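You operate a simulated robot arm through the tools that you are given. There is no shell and no other tool.

You are at the controls of a simulated robot arm. One attempt, no reset.

## Task
Empty hopper C into the bins without mixing colours.
Fine: black onto black, silver onto silver, blue into the empty bin between them; leave the other hoppers and the filling machine alone.

It is judged by the outcome, as a careful person would: the job done as asked, and still so three seconds after it is handed in. It fails if anything else is knocked over, pushed out of place, dropped, spilled or broken.

## Robot
A 6-joint arm with a two-finger gripper, fixed in place. Base frame: the origin is at the foot of the arm, x ahead of it, y to its left, z up. Readings come in m, rad, newtons and seconds.
With the tool pointing down near the work surface it reaches from about 0.3 to 0.74 m from the base axis. Its first joint turns from -2.897 to 2.897 rad. Payload 1.57 kg.
Tool frame: the origin (TCP) lies between the finger pads and is the grasp point; the fingertips stand 0.021 m ahead of it; z points along the fingers, y is the line along which they close. Largest opening 0.07 m; the body of the gripper starts 0.05 m behind the TCP.
Orientation is that of the tool frame in the base frame, as a unit quaternion [w, x, y, z]. With the fingers straight down and closing along the base's y, the tool's x points along the base's -x, its y along +y and its z along -z.

## Interface
- The arm moves only by the tool step_arm. Its arguments are lists of equal length, an entry for each row: "delta_pos": the shift along the base's x, y, z in m, a list of three; "angular": the turn, a rotation vector about the base's x, y, z in rad, a list of three; "grip": the closure in counts, from 0 (fully open) to 255 (shut). In form: {"delta_pos": [[dx, dy, dz], ...], "angular": [[ax, ay, az], ...], "grip": [grip, ...]}. A call has 1 to 20 rows; each row shifts and turns the commanded pose from where the row before left it. Rows are played at 5 a second. More than 0.05 m and 0.15 rad between two rows, or a gripper value outside its range, and nothing of the call is played. A pose out of reach is approached as far as the arm can. The call stops where the force on the tool passes 60 N (or 10 N more than at its start, if that is more) or the arm is blocked; 0.2 s more then pass. The fingers move at their own pace and stop on an object; they squeeze with about 27 N. The grip force told is the motor's: it shows also when the fingers shut on nothing. Time passes only in rows, and 0.2 s behind the last, so rows that do not move let the fingers close. It gives the time, the measured TCP pose, the force on the tool (base axes), the opening and the grip force at its end, in the units of the frame above (readings bear some noise), with the torque about the TCP (base axes, N m) and any sound that the robot's microphone picked up.
- Cameras (640 x 400 px; columns grow to the right, rows downward): "scene" is fixed at [0.3982, -0.6482, 1.3873]; the picture's right is [0.96, -0.26, 0.00], its down [-0.15, -0.53, -0.83] and it looks along [0.22, 0.80, -0.55] (base axes); focal length 356 px, centre (320, 200). "wrist" rides on the gripper at [0.079, 0.004, -0.081] in the tool frame; the picture's right is [-0.05, 1.00, 0.00], its down [-0.67, -0.04, -0.75] and it looks along [-0.74, -0.04, 0.67] (tool axes); focal length 256 px, centre (320, 200). There is no depth. A picture from a camera that has moved, and an enlarged one, comes with that camera's place and axes in the base frame and with its lens.
- camera(camera): a new picture of that camera. It takes no simulated time.
- zoom(camera, box): a new picture of the part [left, top, right, bottom] of that camera's present view, enlarged. It takes no simulated time.
- hand_in(): hands the job in; it is judged then, once.

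Places have to be worked out from the pictures, the camera data and where the tool is seen. Open the gripper and draw the arm clear of the work before you hand the job in, unless the task says otherwise.

The tools are called after "Emit:" as a command line: name --argument value ..., lists and objects as JSON in quotes. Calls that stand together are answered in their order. step_arm: Moves the arm, as the interface text tells. Its arguments: {"type":"object","properties":{"delta_pos":{"type":"array","items":{"type":"array","items":{"type":"number"}}},"angular":{"type":"array","items":{"type":"array","items":{"type":"number"}}},"grip":{"type":"array","items":{"type":"number"}}},"required":["delta_pos","angular","grip"]} The other tools are called the same way: camera (camera) takes a picture; zoom (camera, box) takes an enlarged picture of a part of a camera's view; hand_in () hands the job in.

At the start:

```text
time_s: 0.0
position: [0.4507, -0.1531, 1.1571]
orientation: [-0.001, 0.0, 1.0, 0.0]
force: [-0.1, -0.1, 0.2]
wrist_torque: [0.01, -0.04, -0.04]
finger_gap: 0.07
grasp_force: 0.0
```

scene: 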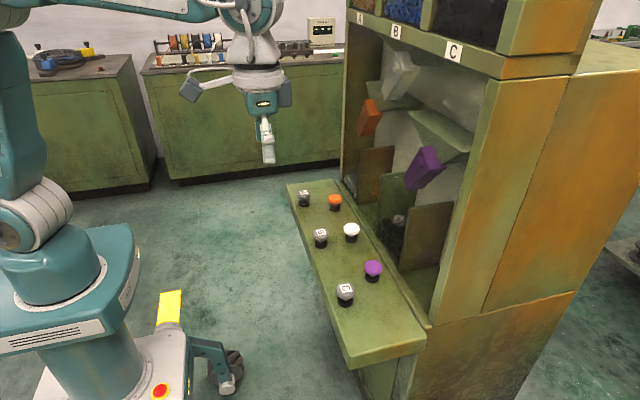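
wrist: 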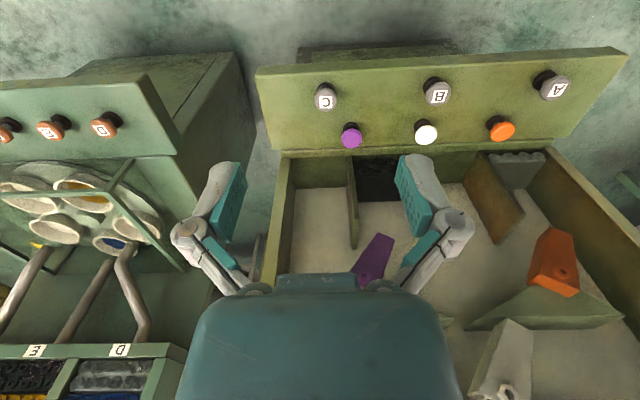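

I start by looking closely at the cabinet: hoppers A/B/C at the top, coloured flaps inside, buttons on the shelf and bins at the bottom.

Emit:
zoom --camera "scene" --box '[330, 0, 520, 120]'

Emit:
zoom --camera "scene" --box '[330, 90, 490, 300]'

Emit:
zoom --camera "scene" --box '[280, 170, 440, 320]'

Emit:
zoom --camera "wrist" --box '[250, 40, 640, 300]'

Emit:
zoom --camera "wrist" --box '[0, 60, 250, 400]'

Emit:
zoom --camera "wrist" --box '[250, 200, 640, 400]'

```text
3.33 times, centred on (425, 60) of scene
camera zoom: at [0.3982, -0.6482, 1.3873], right [0.96, -0.26, 0.0], down [-0.15, -0.53, -0.83], along [0.22, 0.8, -0.55], focal length 1185 px, centre (-30, 667)
```

zoom: 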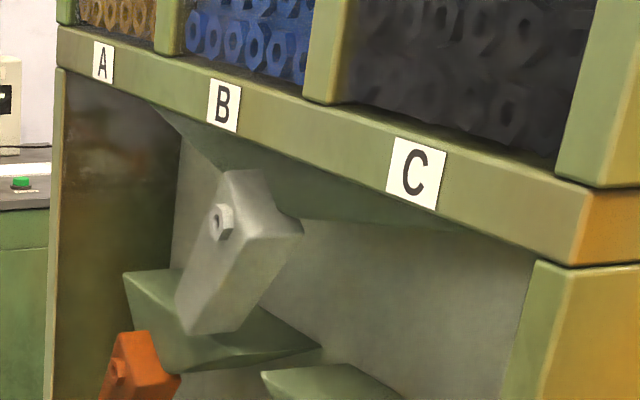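

```text
1.90 times, centred on (410, 195) of scene
camera zoom: at [0.3982, -0.6482, 1.3873], right [0.96, -0.26, 0.0], down [-0.15, -0.53, -0.83], along [0.22, 0.8, -0.55], focal length 677 px, centre (149, 210)
```

zoom: 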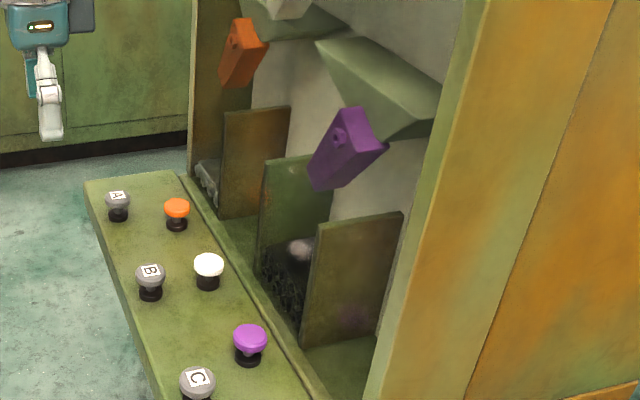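

```text
2.67 times, centred on (360, 245) of scene
camera zoom: at [0.3982, -0.6482, 1.3873], right [0.96, -0.26, 0.0], down [-0.15, -0.53, -0.83], along [0.22, 0.8, -0.55], focal length 948 px, centre (213, 80)
```

zoom: 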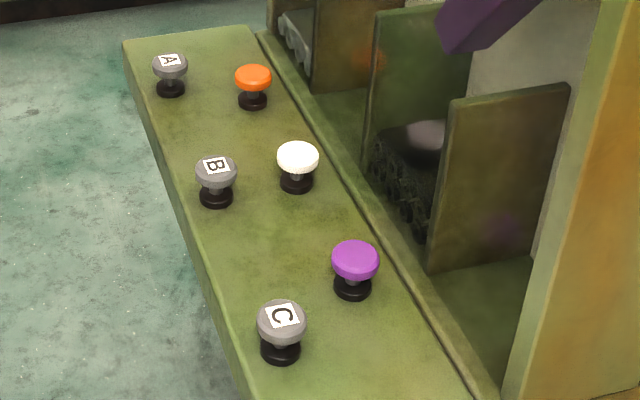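

```text
1.54 times, centred on (445, 170) of wrist
camera zoom: at [0.3709, -0.1486, 1.2378], right [0.05, 1.0, 0.0], down [0.67, -0.04, 0.74], along [0.74, -0.04, -0.67], focal length 394 px, centre (128, 246)
```

zoom: 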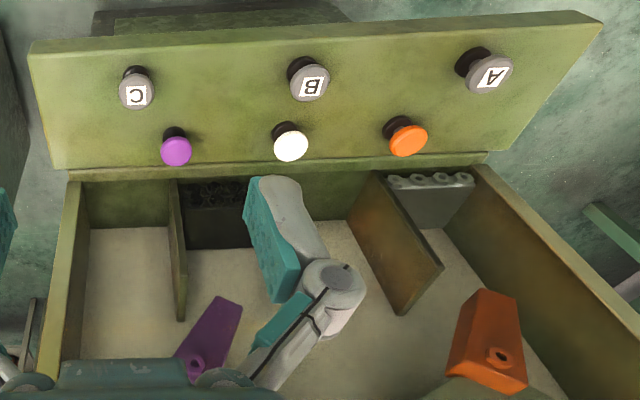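

```text
1.18 times, centred on (125, 230) of wrist
camera zoom: at [0.3709, -0.1486, 1.2378], right [0.05, 1.0, 0.0], down [0.67, -0.04, 0.74], along [0.74, -0.04, -0.67], focal length 301 px, centre (549, 165)
```

zoom: 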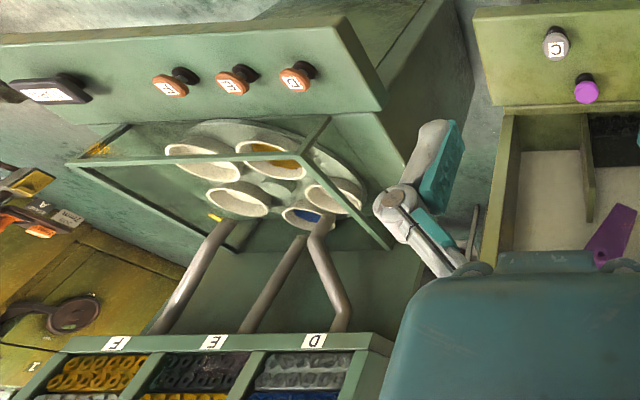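

```text
1.64 times, centred on (445, 300) of wrist
camera zoom: at [0.3709, -0.1486, 1.2378], right [0.05, 1.0, 0.0], down [0.67, -0.04, 0.74], along [0.74, -0.04, -0.67], focal length 420 px, centre (115, 36)
```

zoom: 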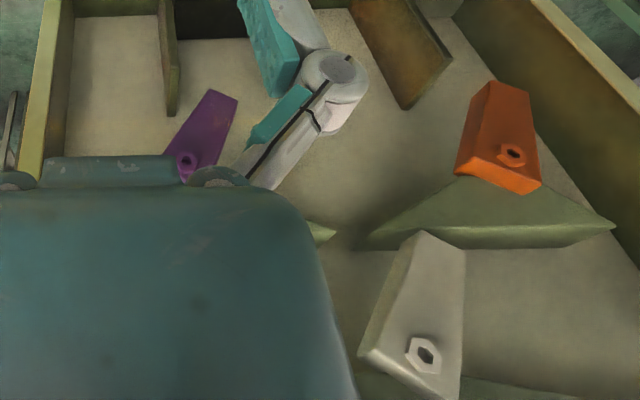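

The buttons sit at about z≈0.80: C at (0.585,-0.149), purple (0.665,-0.10), white (0.665,0.046), orange (0.668,0.19). Hopper C may hold layers above the black, so I tilt the wrist camera up and raise it to look at the hopper fronts.

Emit:
step_arm --delta_pos '[[-0.01, 0, 0.025], [-0.01, 0, 0.025], [-0.01, 0, 0.025], [-0.01, 0, 0.025], [-0.01, 0, 0.025], [-0.01, 0, 0.025], [0, 0, 0]]' --angular '[[0, -0.14, 0], [0, -0.14, 0], [0, -0.14, 0], [0, -0.14, 0], [0, -0.14, 0], [0, -0.14, 0], [0, 0, 0]]' --grip '[0, 0, 0, 0, 0, 0, 0]'

Emit:
camera --camera "wrist"

Emit:
camera --camera "scene"

```text
time_s: 1.6
position: [0.3897, -0.1527, 1.306]
orientation: [0.408, 0.0, 0.913, 0.0]
force: [-0.6, 0.0, 0.1]
wrist_torque: [0.0, 0.01, 0.05]
finger_gap: 0.0701
grasp_force: 0.0
```

```text
taken
camera wrist: at [0.276, -0.1488, 1.3011], right [0.04, 1.0, 0.04], down [-0.11, -0.03, 0.99], along [0.99, -0.04, 0.11], focal length 256 px, centre (320, 200)
```

wrist: 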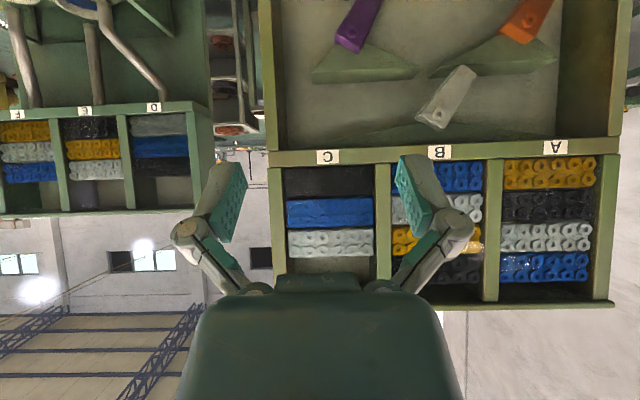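

```text
taken
```

scene: 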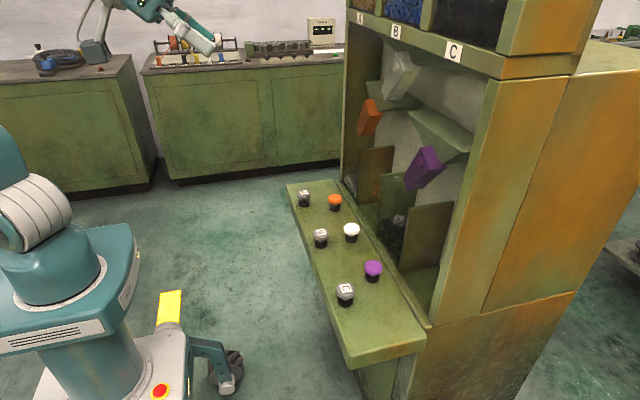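

Hopper C from the bottom up: black, blue, silver. Now I look at the flaps and bins inside the cabinet.

Emit:
zoom --camera "wrist" --box '[250, 0, 640, 170]'

Emit:
zoom --camera "wrist" --box '[250, 130, 640, 320]'

```text
1.64 times, centred on (445, 85) of wrist
camera zoom: at [0.276, -0.1488, 1.3011], right [0.04, 1.0, 0.04], down [-0.11, -0.03, 0.99], along [0.99, -0.04, 0.11], focal length 420 px, centre (115, 389)
```

zoom: 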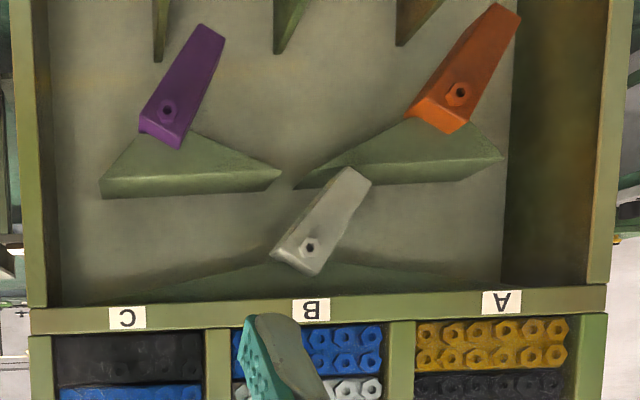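

```text
1.64 times, centred on (445, 225) of wrist
camera zoom: at [0.276, -0.1488, 1.3011], right [0.04, 1.0, 0.04], down [-0.11, -0.03, 0.99], along [0.99, -0.04, 0.11], focal length 420 px, centre (115, 159)
```

zoom: 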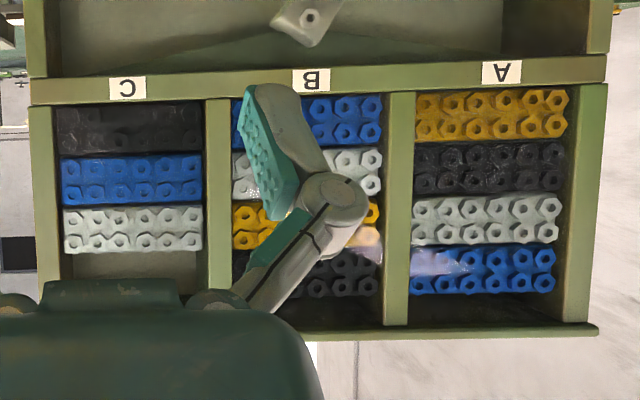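

The flap geometry needs a level view, so I lower the camera to flap height and centre it on the cabinet, well clear of the shelf.

Emit:
step_arm --delta_pos '[[0, 0.03, -0.03], [0, 0.03, -0.03], [0, 0.03, -0.03], [0, 0.03, -0.03], [0, 0.03, -0.03], [0, 0.03, -0.03], [0, 0, -0.03], [0, 0, 0]]' --angular '[[0, 0, 0], [0, 0, 0], [0, 0, 0], [0, 0, 0], [0, 0, 0], [0, 0, 0], [0, 0, 0], [0, 0, 0]]' --grip '[0, 0, 0, 0, 0, 0, 0, 0]'

Emit:
camera --camera "wrist"

Emit:
zoom --camera "wrist" --box '[160, 20, 480, 220]'

```text
time_s: 3.4
position: [0.3897, 0.0275, 1.0984]
orientation: [0.408, -0.001, 0.913, -0.001]
force: [0.1, 0.1, -0.5]
wrist_torque: [0.03, -0.04, -0.04]
finger_gap: 0.07
grasp_force: 0.0
```

```text
taken
camera wrist: at [0.2763, 0.0314, 1.0922], right [0.04, 1.0, 0.04], down [-0.11, -0.03, 0.99], along [0.99, -0.04, 0.11], focal length 256 px, centre (320, 200)
```

wrist: 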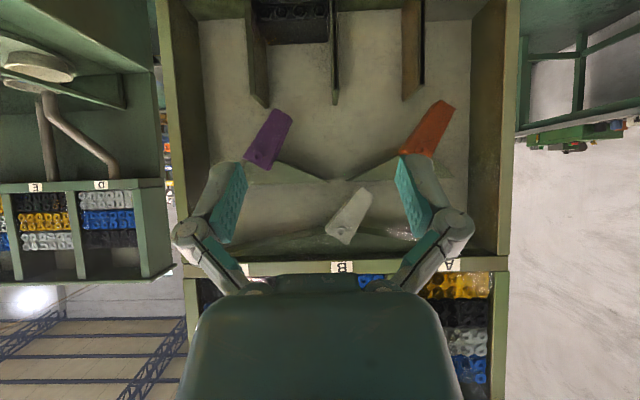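

```text
2.00 times, centred on (320, 120) of wrist
camera zoom: at [0.2763, 0.0314, 1.0922], right [0.04, 1.0, 0.04], down [-0.11, -0.03, 0.99], along [0.99, -0.04, 0.11], focal length 512 px, centre (320, 360)
```

zoom: 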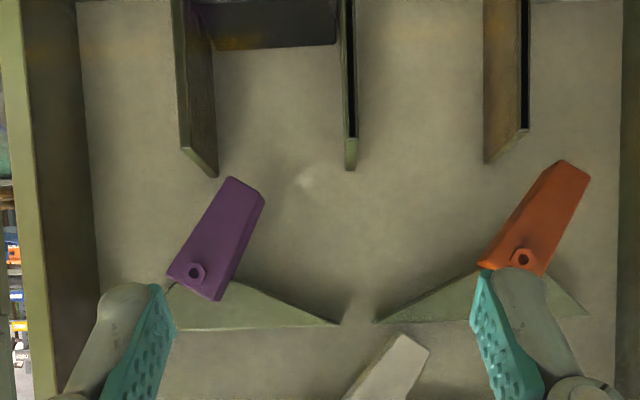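

The wrist view confirms a two-level diverter: the white flap is above the centre, and orange and purple each sit above a bin divider. All three tips lean towards +y. I want a view from lower down to see whether a piece slides along a flap or is blocked by it.

Emit:
step_arm --delta_pos '[[0, 0, -0.03], [0, 0, -0.03], [0, 0, -0.03], [0, 0, -0.03], [0, 0, 0]]' --angular '[[0, -0.06, 0], [0, -0.06, 0], [0, -0.06, 0], [0, -0.06, 0], [0, 0, 0]]' --grip '[0, 0, 0, 0, 0]'

Emit:
camera --camera "wrist"

Emit:
zoom --camera "wrist" --box '[160, 0, 480, 200]'

```text
time_s: 4.6
position: [0.4421, 0.0292, 1.0297]
orientation: [0.513, 0.004, 0.859, -0.002]
force: [0.1, 0.5, 0.3]
wrist_torque: [-0.03, 0.01, 0.0]
finger_gap: 0.07
grasp_force: 0.2
out of reach, approached as far as the arm can: row 2, 3, 4
```

```text
taken
camera wrist: at [0.3342, 0.0338, 0.9979], right [0.04, 1.0, 0.05], down [-0.34, -0.03, 0.94], along [0.94, -0.05, 0.34], focal length 256 px, centre (320, 200)
```

wrist: 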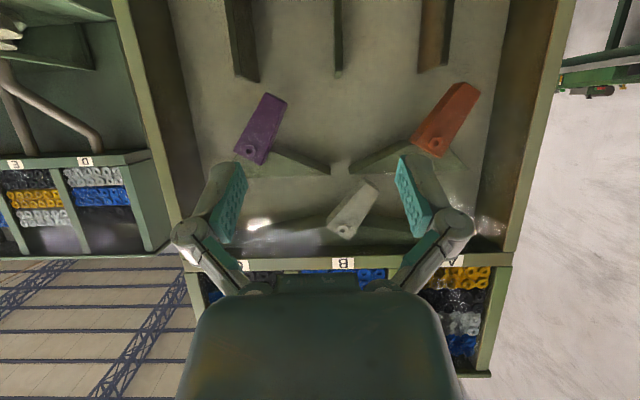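

```text
2.00 times, centred on (320, 100) of wrist
camera zoom: at [0.3342, 0.0338, 0.9979], right [0.04, 1.0, 0.05], down [-0.34, -0.03, 0.94], along [0.94, -0.05, 0.34], focal length 512 px, centre (320, 400)
```

zoom: 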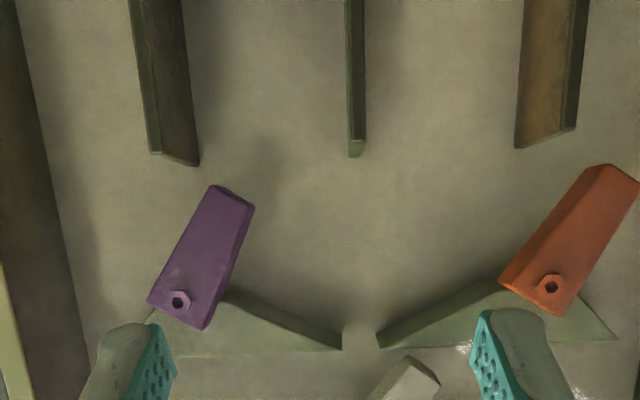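

From below, each flap hangs from a pivot at its top with a narrow tip leaning to +y. A piece landing on one should slide down towards the tip, so the tip points at the destination. I raise the arm, bring the tool back to pointing down and close the fingers to use as a pusher.

Emit:
step_arm --delta_pos '[[0, 0, 0.03], [0, 0, 0.03], [0, 0, 0.03], [0, 0, 0.03], [0.02, 0, 0], [0.02, 0, 0], [0.02, 0, 0], [0.02, 0, 0], [0, 0, 0]]' --angular '[[0, 0.135, 0], [0, 0.135, 0], [0, 0.135, 0], [0, 0.135, 0], [0, 0.135, 0], [0, 0.135, 0], [0, 0.135, 0], [0, 0.135, 0], [0, 0, 0]]' --grip '[255, 255, 255, 255, 255, 255, 255, 255, 255]'

Emit:
camera --camera "wrist"

```text
time_s: 6.6
position: [0.5272, 0.0094, 1.114]
orientation: [0.094, 0.005, 0.994, -0.05]
force: [0.7, -0.5, 0.3]
wrist_torque: [0.03, 0.0, -0.03]
finger_gap: 0.0
grasp_force: 26.5
out of reach, approached as far as the arm can: row 1, 2, 3
```

```text
taken
camera wrist: at [0.4345, 0.0213, 1.1772], right [0.07, 0.99, -0.09], down [0.52, 0.04, 0.86], along [0.85, -0.11, -0.51], focal length 256 px, centre (320, 200)
```

wrist: 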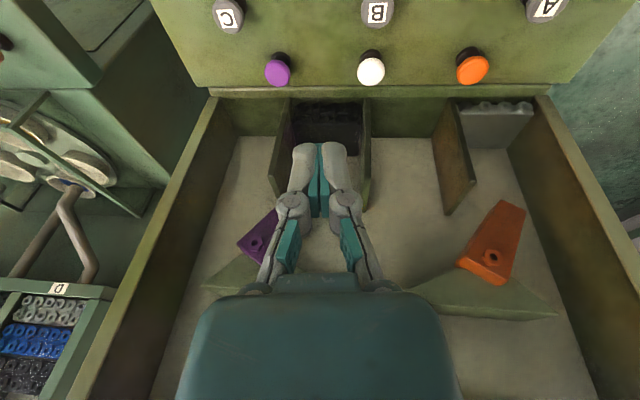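

The reading shows the arm still settling towards the commanded pose, so I wait and read again.

Emit:
step_arm --delta_pos '[[0, 0, 0], [0, 0, 0], [0, 0, 0]]' --angular '[[0, 0, 0], [0, 0, 0], [0, 0, 0]]' --grip '[255, 255, 255]'

```text
time_s: 7.4
position: [0.5274, 0.0082, 1.1142]
orientation: [0.094, 0.005, 0.994, -0.051]
force: [0.0, 0.3, -0.2]
wrist_torque: [0.03, -0.01, -0.03]
finger_gap: 0.0
grasp_force: 27.4
```

The pose is stable but slightly off vertical. I correct the orientation, then move above the white button at about (0.663, 0.046), staying high.

Emit:
step_arm --delta_pos '[[0, 0.01, -0.01], [0, 0.01, -0.02], [0.03, 0.01, -0.03], [0.03, 0.008, -0.03], [0.03, 0, -0.03], [0.03, 0, -0.03], [0.016, 0, -0.02], [0, 0, 0]]' --angular '[[0.051, 0.094, 0.005], [0.051, 0.094, 0.005], [0, 0, 0], [0, 0, 0], [0, 0, 0], [0, 0, 0], [0, 0, 0], [0, 0, 0]]' --grip '[255, 255, 255, 255, 255, 255, 255, 255]'

Emit:
camera --camera "scene"

Emit:
camera --camera "wrist"

```text
time_s: 9.2
position: [0.6661, 0.0467, 0.9444]
orientation: [0.001, 0.001, 1.0, 0.001]
force: [0.0, 0.6, 0.2]
wrist_torque: [-0.03, 0.0, -0.01]
finger_gap: 0.0001
grasp_force: 27.1
```

```text
taken
```

scene: 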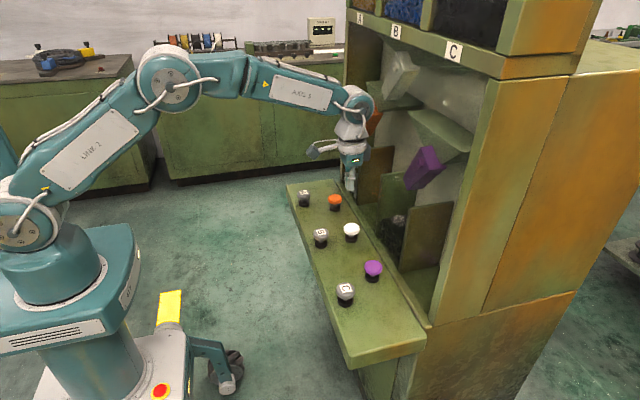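

```text
taken
camera wrist: at [0.5865, 0.0502, 1.0248], right [0.06, 1.0, 0.0], down [0.67, -0.04, 0.75], along [0.74, -0.04, -0.67], focal length 256 px, centre (320, 200)
```

wrist: 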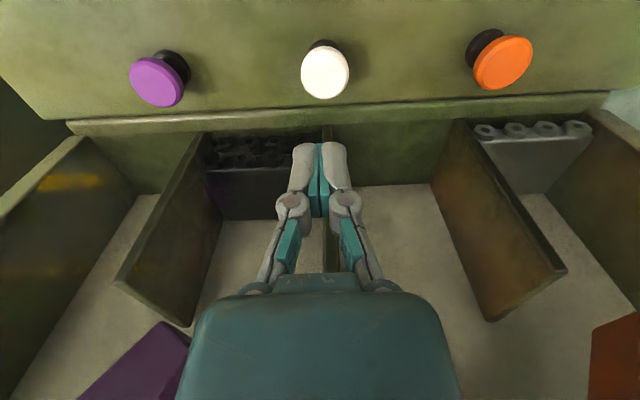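

The new views agree on white at about (0.674, 0.050) with its cap top near z≈0.80. I align over it and descend to just above the cap.

Emit:
step_arm --delta_pos '[[0.008, 0.003, -0.03], [0, 0, -0.03], [0, 0, -0.03], [0, 0, -0.01], [0, 0, 0]]' --angular '[[0, 0, 0], [0, 0, 0], [0, 0, 0], [0, 0, 0], [0, 0, 0]]' --grip '[255, 255, 255, 255, 255]'

Emit:
zoom --camera "scene" --box '[300, 150, 420, 270]'

Emit:
camera --camera "wrist"

```text
time_s: 10.4
position: [0.6725, 0.0495, 0.8444]
orientation: [0.0, 0.001, 1.0, 0.001]
force: [-0.6, 0.0, -0.5]
wrist_torque: [-0.02, -0.01, -0.02]
finger_gap: 0.0
grasp_force: 27.0
```

```text
3.33 times, centred on (360, 210) of scene
camera zoom: at [0.3982, -0.6482, 1.3873], right [0.96, -0.26, 0.0], down [-0.15, -0.53, -0.83], along [0.22, 0.8, -0.55], focal length 1185 px, centre (187, 167)
```

zoom: 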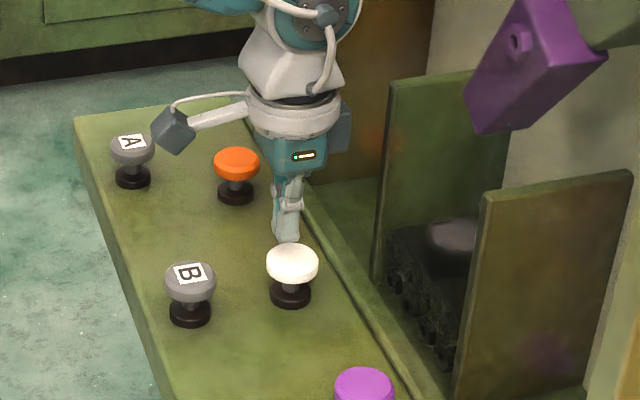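

```text
taken
camera wrist: at [0.5925, 0.0528, 0.9251], right [0.06, 1.0, 0.0], down [0.67, -0.04, 0.75], along [0.74, -0.04, -0.67], focal length 256 px, centre (320, 200)
```

wrist: 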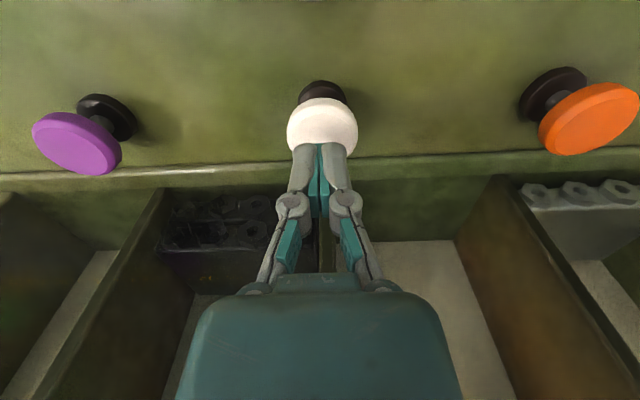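

The fingertips are about 2 cm above the white cap and centred on it. I press down in small steps and watch the force and sound.

Emit:
step_arm --delta_pos '[[-0.002, 0, -0.006], [0, 0, -0.006], [0, 0, -0.004], [0, 0, -0.004], [0, 0, -0.003], [0, 0, -0.003]]' --angular '[[0, 0, 0], [0, 0, 0], [0, 0, 0], [0, 0, 0], [0, 0, 0], [0, 0, 0]]' --grip '[255, 255, 255, 255, 255, 255]'

Emit:
zoom --camera "scene" --box '[300, 30, 480, 270]'

```text
time_s: 11.8
position: [0.6684, 0.0496, 0.8189]
orientation: [0.001, 0.001, 1.0, 0.002]
force: [1.5, 0.2, 2.9]
wrist_torque: [0.0, 0.0, 0.04]
finger_gap: 0.0059
grasp_force: 28.6
```

```text
1.67 times, centred on (390, 150) of scene
camera zoom: at [0.3982, -0.6482, 1.3873], right [0.96, -0.26, 0.0], down [-0.15, -0.53, -0.83], along [0.22, 0.8, -0.55], focal length 593 px, centre (203, 283)
```

zoom: 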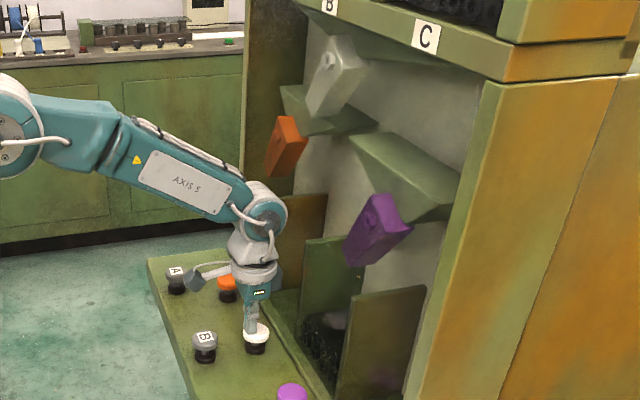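

The fingers now touch the cap lightly at about 3 N. I keep pressing in 2 mm steps.

Emit:
step_arm --delta_pos '[[0, 0, -0.002], [0, 0, -0.002], [0, 0, -0.002]]' --angular '[[0, 0, 0], [0, 0, 0], [0, 0, 0]]' --grip '[255, 255, 255]'

Emit:
zoom --camera "scene" --box '[300, 30, 480, 270]'

Emit:
zoom --camera "scene" --box '[330, 200, 390, 250]'

```text
time_s: 12.6
position: [0.6688, 0.0496, 0.8131]
orientation: [0.001, 0.0, 1.0, 0.001]
force: [-1.1, -0.7, 4.7]
wrist_torque: [-0.04, -0.03, 0.01]
finger_gap: 0.0059
grasp_force: 28.8
```

```text
1.67 times, centred on (390, 150) of scene
camera zoom: at [0.3982, -0.6482, 1.3873], right [0.96, -0.26, 0.0], down [-0.15, -0.53, -0.83], along [0.22, 0.8, -0.55], focal length 593 px, centre (203, 283)
```

zoom: 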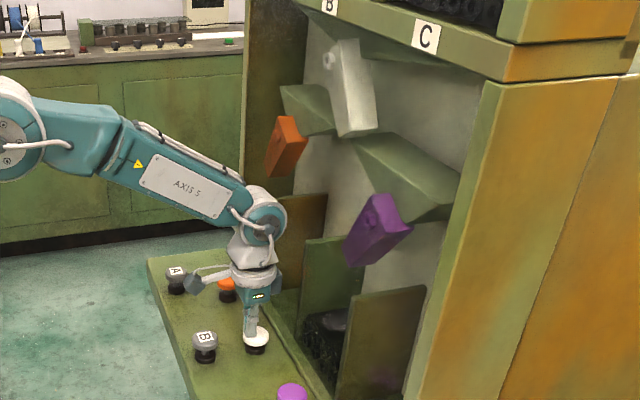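

```text
8.00 times, centred on (360, 225) of scene
camera zoom: at [0.3982, -0.6482, 1.3873], right [0.96, -0.26, 0.0], down [-0.15, -0.53, -0.83], along [0.22, 0.8, -0.55], focal length 2845 px, centre (0, 0)
```

zoom: 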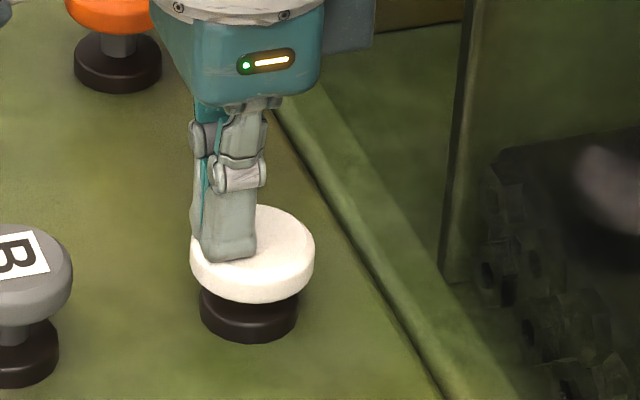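

The white flap swung over, and its tip now points to -y, the purple side. My fingertips sit slightly towards -x on the cap, so the button is at x≈0.68. I release and check that the flap stays.

Emit:
step_arm --delta_pos '[[0, 0, 0.01], [0, 0, 0.03], [0, 0, 0.03], [0, 0, 0.03], [0, 0, 0]]' --angular '[[0, 0, 0], [0, 0, 0], [0, 0, 0], [0, 0, 0], [0, 0, 0]]' --grip '[255, 255, 255, 255, 255]'

Emit:
camera --camera "scene"

Emit:
zoom --camera "scene" --box '[330, 30, 490, 280]'

```text
time_s: 13.8
position: [0.6678, 0.0486, 0.9135]
orientation: [0.0, 0.001, 1.0, 0.0]
force: [0.0, 0.5, 0.8]
wrist_torque: [0.04, -0.02, -0.01]
finger_gap: 0.0
grasp_force: 29.0
```

```text
taken
```

scene: 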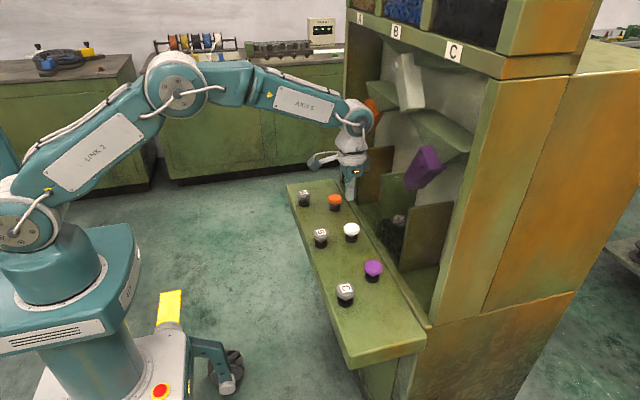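

```text
1.60 times, centred on (410, 155) of scene
camera zoom: at [0.3982, -0.6482, 1.3873], right [0.96, -0.26, 0.0], down [-0.15, -0.53, -0.83], along [0.22, 0.8, -0.55], focal length 569 px, centre (176, 272)
```

zoom: 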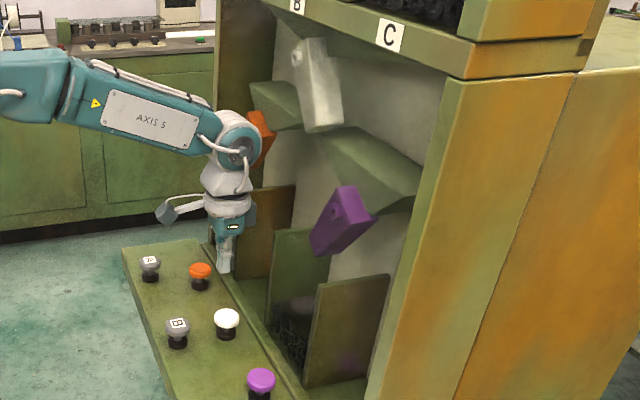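

White is latched pointing to -y, and purple already points to +y, which is the black bin. The route for black is therefore set. I move above button C at about (0.589, -0.147) and look before pressing.

Emit:
step_arm --delta_pos '[[-0.016, -0.04, 0], [-0.016, -0.04, 0], [-0.016, -0.04, 0], [-0.016, -0.04, 0], [-0.015, -0.036, 0], [0, 0, -0.035], [0, 0, -0.035], [0, 0, 0]]' --angular '[[0, 0, 0], [0, 0, 0], [0, 0, 0], [0, 0, 0], [0, 0, 0], [0, 0, 0], [0, 0, 0], [0, 0, 0]]' --grip '[255, 255, 255, 255, 255, 255, 255, 255]'

Emit:
zoom --camera "scene" --box '[310, 240, 400, 310]'

Emit:
camera --camera "wrist"

Emit:
zoom --camera "scene" --box '[330, 30, 490, 280]'

```text
time_s: 15.6
position: [0.5871, -0.1447, 0.842]
orientation: [0.0, 0.001, 1.0, 0.001]
force: [0.0, -0.4, 0.0]
wrist_torque: [-0.01, 0.02, 0.0]
finger_gap: 0.0
grasp_force: 28.7
```

```text
5.71 times, centred on (355, 275) of scene
camera zoom: at [0.3982, -0.6482, 1.3873], right [0.96, -0.26, 0.0], down [-0.15, -0.53, -0.83], along [0.22, 0.8, -0.55], focal length 2032 px, centre (120, -229)
```

zoom: 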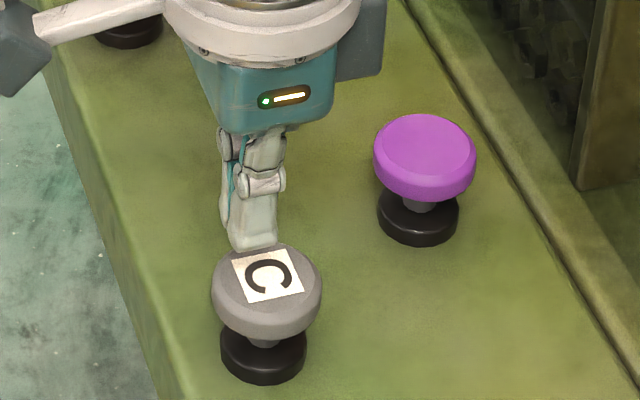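

```text
taken
camera wrist: at [0.5084, -0.1414, 0.9236], right [0.06, 1.0, 0.0], down [0.67, -0.04, 0.75], along [0.74, -0.04, -0.67], focal length 256 px, centre (320, 200)
```

wrist: 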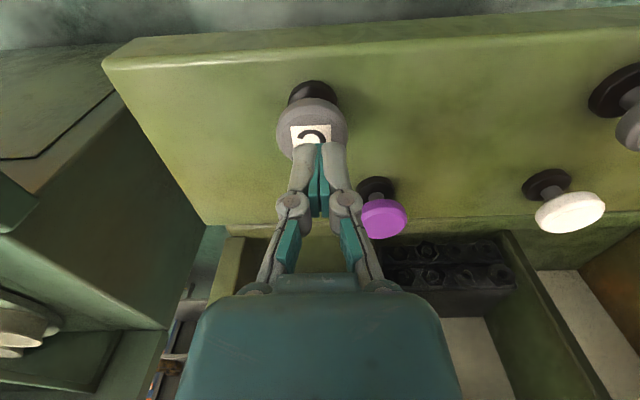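

```text
1.60 times, centred on (410, 155) of scene
camera zoom: at [0.3982, -0.6482, 1.3873], right [0.96, -0.26, 0.0], down [-0.15, -0.53, -0.83], along [0.22, 0.8, -0.55], focal length 569 px, centre (176, 272)
```

zoom: 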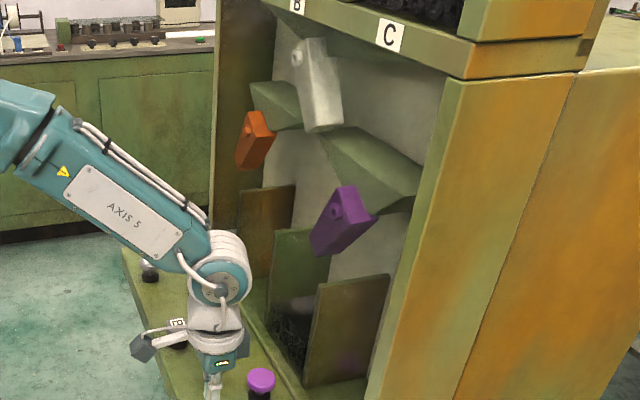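

The fingertips are about 2 cm above the C cap and nearly centred. I shift 5 mm in y and press to the depth that worked for white.

Emit:
step_arm --delta_pos '[[0.001, -0.005, -0.006], [0, 0, -0.006], [0, 0, -0.006], [0, 0, -0.004], [0, 0, -0.004], [0, 0, -0.003]]' --angular '[[0, 0, 0], [0, 0, 0], [0, 0, 0], [0, 0, 0], [0, 0, 0], [0, 0, 0]]' --grip '[255, 255, 255, 255, 255, 255]'

Emit:
camera --camera "scene"

Emit:
camera --camera "wrist"

```text
time_s: 17.0
position: [0.5911, -0.1518, 0.8151]
orientation: [0.001, 0.001, 1.0, 0.001]
force: [0.0, 0.0, 3.2]
wrist_torque: [-0.03, 0.0, -0.04]
finger_gap: 0.0062
grasp_force: 28.8
```

```text
taken
```

scene: 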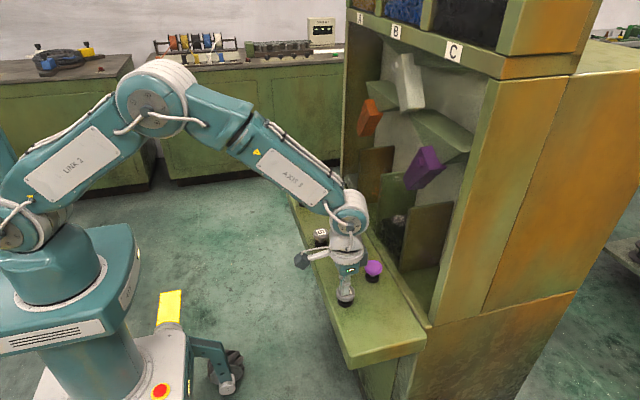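

```text
taken
camera wrist: at [0.5113, -0.1484, 0.8949], right [0.06, 1.0, 0.0], down [0.66, -0.04, 0.75], along [0.75, -0.04, -0.67], focal length 256 px, centre (320, 200)
```

wrist: 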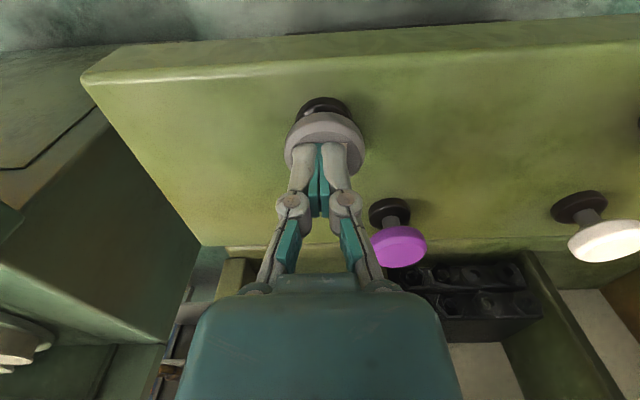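

I have contact at 3 N but nothing has dropped yet. I press 2 mm further.

Emit:
step_arm --delta_pos '[[0, 0, -0.002]]' --angular '[[0, 0, 0]]' --grip '[255]'

Emit:
camera --camera "scene"

```text
time_s: 17.4
position: [0.5897, -0.1529, 0.8113]
orientation: [0.001, 0.001, 1.0, 0.001]
force: [3.1, 1.3, 5.3]
wrist_torque: [-0.01, -0.05, 0.0]
finger_gap: 0.0063
grasp_force: 28.6
heard: click
```

```text
taken
```

scene: 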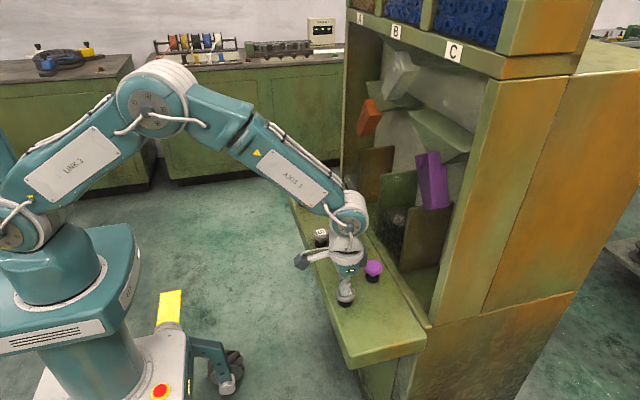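

With a click, the black layer dropped. It flipped the flaps it passed (white and purple) and left orange alone, so the tip direction does set the route. I lift off straight up and check the bins.

Emit:
step_arm --delta_pos '[[0, 0, 0.01], [0, 0, 0.03], [0, 0, 0.03], [0, 0, 0.03], [0, 0, 0.03], [0, 0, 0]]' --angular '[[0, 0, 0], [0, 0, 0], [0, 0, 0], [0, 0, 0], [0, 0, 0], [0, 0, 0]]' --grip '[255, 255, 255, 255, 255, 255]'

Emit:
camera --camera "wrist"

Emit:
zoom --camera "scene" --box '[330, 30, 490, 280]'

Emit:
zoom --camera "scene" --box '[340, 0, 520, 80]'

```text
time_s: 18.8
position: [0.5906, -0.1522, 0.9409]
orientation: [0.001, 0.0, 1.0, 0.001]
force: [-0.5, 0.6, -0.4]
wrist_torque: [-0.02, -0.03, -0.03]
finger_gap: 0.0
grasp_force: 28.4
```

```text
taken
camera wrist: at [0.5105, -0.1487, 1.0222], right [0.06, 1.0, 0.0], down [0.67, -0.04, 0.75], along [0.74, -0.04, -0.67], focal length 256 px, centre (320, 200)
```

wrist: 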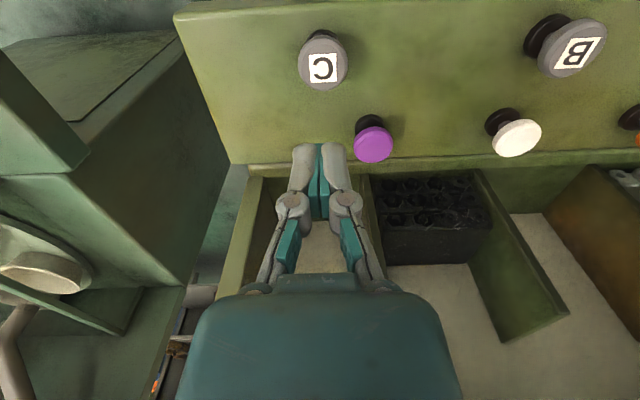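

```text
1.60 times, centred on (410, 155) of scene
camera zoom: at [0.3982, -0.6482, 1.3873], right [0.96, -0.26, 0.0], down [-0.15, -0.53, -0.83], along [0.22, 0.8, -0.55], focal length 569 px, centre (176, 272)
```

zoom: 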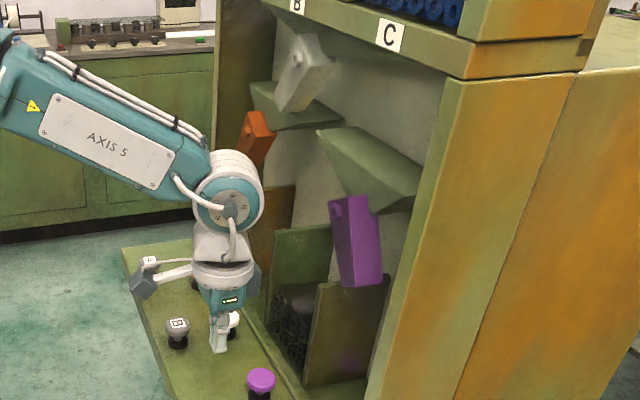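

```text
3.56 times, centred on (430, 40) of scene
camera zoom: at [0.3982, -0.6482, 1.3873], right [0.96, -0.26, 0.0], down [-0.15, -0.53, -0.83], along [0.22, 0.8, -0.55], focal length 1264 px, centre (-71, 769)
```

zoom: 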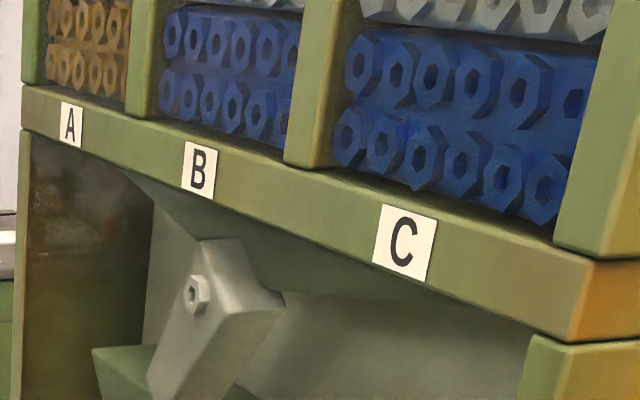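

Black landed on black, since that stack is visibly taller, and blue is now at the bottom of hopper C. White already points to +y, so blue needs orange toggled to -y. I move above the orange button at about (0.675, 0.194).

Emit:
step_arm --delta_pos '[[0.0105, 0.0433, 0], [0.0105, 0.0433, 0], [0.0105, 0.0433, 0], [0.0105, 0.0433, 0], [0.0105, 0.0433, 0], [0.0105, 0.0433, 0], [0.0105, 0.0433, 0], [0.0105, 0.0433, 0], [0, 0, -0.04], [0, 0, -0.04], [0, 0, -0.015], [0, 0, 0]]' --angular '[[0, 0, 0], [0, 0, 0], [0, 0, 0], [0, 0, 0], [0, 0, 0], [0, 0, 0], [0, 0, 0], [0, 0, 0], [0, 0, 0], [0, 0, 0], [0, 0, 0], [0, 0, 0]]' --grip '[255, 255, 255, 255, 255, 255, 255, 255, 255, 255, 255, 255]'

Emit:
zoom --camera "scene" --box '[290, 150, 390, 250]'

Emit:
camera --camera "wrist"

```text
time_s: 21.4
position: [0.6723, 0.1957, 0.8453]
orientation: [0.001, 0.002, 1.0, 0.0]
force: [-0.4, 0.2, 1.0]
wrist_torque: [0.01, -0.03, 0.0]
finger_gap: 0.0
grasp_force: 28.4
```

```text
4.00 times, centred on (340, 200) of scene
camera zoom: at [0.3982, -0.6482, 1.3873], right [0.96, -0.26, 0.0], down [-0.15, -0.53, -0.83], along [0.22, 0.8, -0.55], focal length 1422 px, centre (240, 200)
```

zoom: 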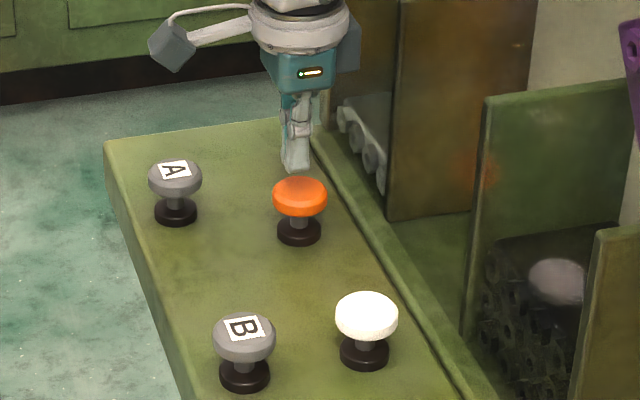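

```text
taken
camera wrist: at [0.5944, 0.1993, 0.926], right [0.06, 1.0, 0.0], down [0.67, -0.04, 0.75], along [0.74, -0.04, -0.67], focal length 256 px, centre (320, 200)
```

wrist: 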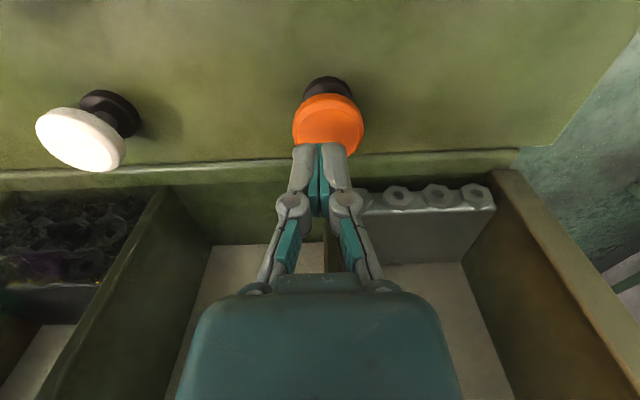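

The tool is aligned over the orange cap. I press to z≈0.812.

Emit:
step_arm --delta_pos '[[0.001, 0.002, -0.008], [0, 0, -0.008], [0, 0, -0.008], [0, 0, -0.005], [0, 0, -0.004], [0, 0, 0]]' --angular '[[0, 0, 0], [0, 0, 0], [0, 0, 0], [0, 0, 0], [0, 0, 0], [0, 0, 0]]' --grip '[255, 255, 255, 255, 255, 255]'

Emit:
camera --camera "scene"

Emit:
zoom --camera "scene" --box '[330, 30, 490, 280]'

```text
time_s: 22.8
position: [0.6768, 0.1974, 0.8121]
orientation: [0.001, 0.001, 1.0, 0.001]
force: [-0.3, 3.1, 5.5]
wrist_torque: [0.04, 0.02, 0.01]
finger_gap: 0.006
grasp_force: 28.6
```

```text
taken
```

scene: 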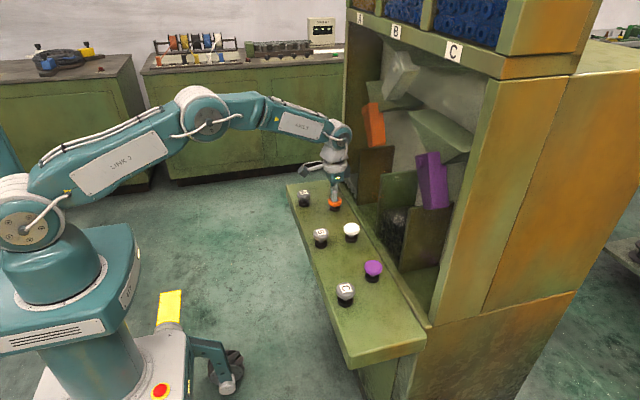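

```text
1.60 times, centred on (410, 155) of scene
camera zoom: at [0.3982, -0.6482, 1.3873], right [0.96, -0.26, 0.0], down [-0.15, -0.53, -0.83], along [0.22, 0.8, -0.55], focal length 569 px, centre (176, 272)
```

zoom: 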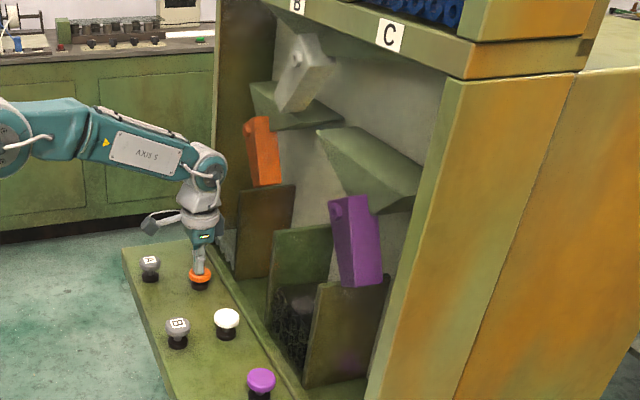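

The orange flap now points to -y, the empty bin between silver and black. White still points to +y. I release, confirm the state, and go back above button C.

Emit:
step_arm --delta_pos '[[0, 0, 0.01], [0, 0, 0.04], [0, 0, 0.04], [0, 0, 0.04], [-0.0108, -0.0437, 0], [-0.0108, -0.0437, 0], [-0.0108, -0.0437, 0], [-0.0108, -0.0437, 0], [-0.0108, -0.0437, 0], [-0.0108, -0.0437, 0], [-0.0108, -0.0437, 0], [-0.0108, -0.0437, 0], [0, 0, -0.04], [0, 0, -0.04], [0, 0, -0.015], [0, 0, 0]]' --angular '[[0, 0, 0], [0, 0, 0], [0, 0, 0], [0, 0, 0], [0, 0, 0], [0, 0, 0], [0, 0, 0], [0, 0, 0], [0, 0, 0], [0, 0, 0], [0, 0, 0], [0, 0, 0], [0, 0, 0], [0, 0, 0], [0, 0, 0], [0, 0, 0]]' --grip '[255, 255, 255, 255, 255, 255, 255, 255, 255, 255, 255, 255, 255, 255, 255, 255]'

Emit:
zoom --camera "scene" --box '[330, 30, 490, 280]'

Emit:
zoom --camera "scene" --box '[310, 240, 400, 310]'

Emit:
camera --camera "wrist"

```text
time_s: 26.2
position: [0.5883, -0.1546, 0.8487]
orientation: [0.0, 0.001, 1.0, 0.001]
force: [-0.1, 0.0, -0.4]
wrist_torque: [0.03, 0.03, -0.01]
finger_gap: 0.0002
grasp_force: 28.2
```

```text
1.60 times, centred on (410, 155) of scene
camera zoom: at [0.3982, -0.6482, 1.3873], right [0.96, -0.26, 0.0], down [-0.15, -0.53, -0.83], along [0.22, 0.8, -0.55], focal length 569 px, centre (176, 272)
```

zoom: 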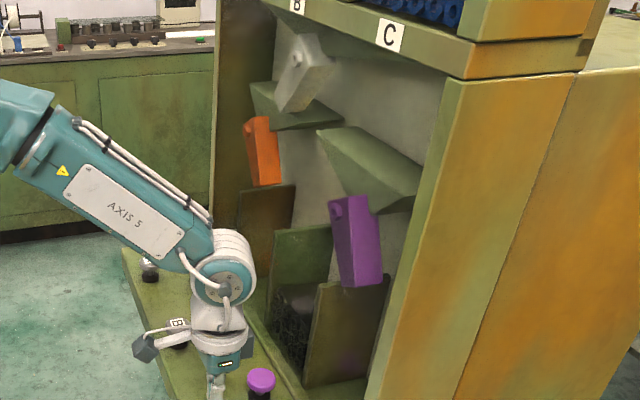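

```text
5.71 times, centred on (355, 275) of scene
camera zoom: at [0.3982, -0.6482, 1.3873], right [0.96, -0.26, 0.0], down [-0.15, -0.53, -0.83], along [0.22, 0.8, -0.55], focal length 2032 px, centre (120, -229)
```

zoom: 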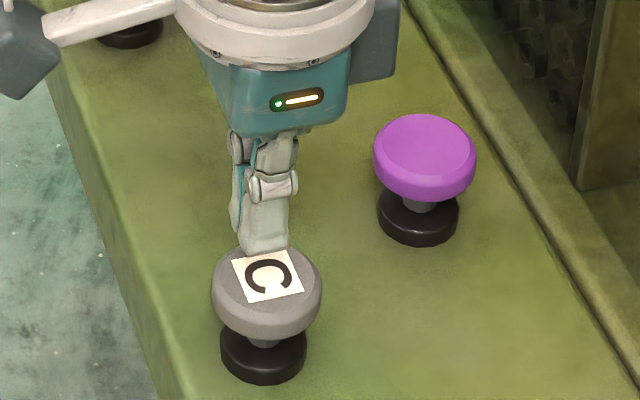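

```text
taken
camera wrist: at [0.5096, -0.1499, 0.9297], right [0.06, 1.0, 0.0], down [0.67, -0.04, 0.75], along [0.74, -0.04, -0.67], focal length 256 px, centre (320, 200)
```

wrist: 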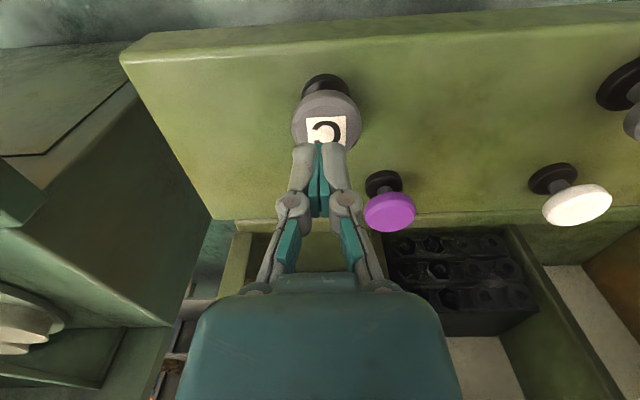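

White points to +y and orange to -y, so blue will go to bin 2, the empty one between silver and black. I press C once.

Emit:
step_arm --delta_pos '[[0.001, 0.002, -0.01], [0, 0, -0.008], [0, 0, -0.008], [0, 0, -0.005], [0, 0, -0.004], [0, 0, 0]]' --angular '[[0, 0, 0], [0, 0, 0], [0, 0, 0], [0, 0, 0], [0, 0, 0], [0, 0, 0]]' --grip '[255, 255, 255, 255, 255, 255]'

Emit:
camera --camera "scene"

```text
time_s: 27.6
position: [0.5897, -0.1524, 0.8143]
orientation: [0.001, 0.001, 1.0, 0.001]
force: [2.9, -0.7, 4.8]
wrist_torque: [-0.03, -0.03, 0.0]
finger_gap: 0.0062
grasp_force: 28.6
```

```text
taken
```

scene: 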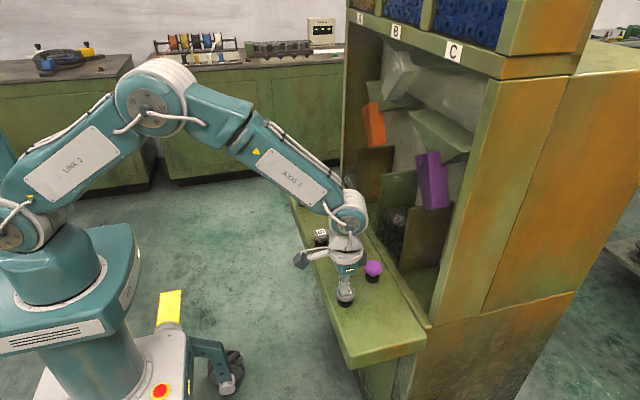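

There is no click yet and blue is still in the hopper, so I press 2 mm more, as before.

Emit:
step_arm --delta_pos '[[0, 0, -0.002]]' --angular '[[0, 0, 0]]' --grip '[255]'

Emit:
camera --camera "scene"

```text
time_s: 28.0
position: [0.5893, -0.1507, 0.8121]
orientation: [0.0, 0.002, 1.0, 0.001]
force: [0.9, 0.2, 5.3]
wrist_torque: [0.0, 0.0, -0.01]
finger_gap: 0.006
grasp_force: 28.9
heard: click
```

```text
taken
```

scene: 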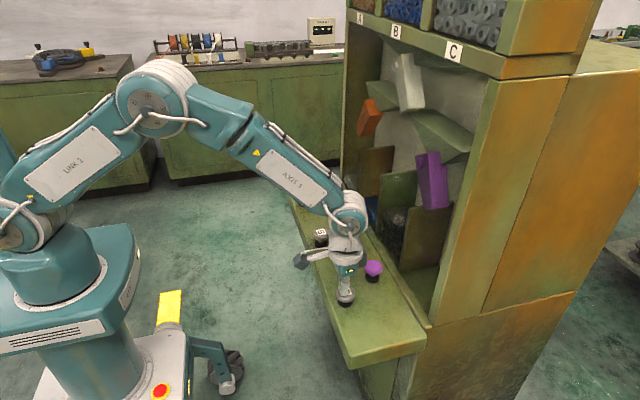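

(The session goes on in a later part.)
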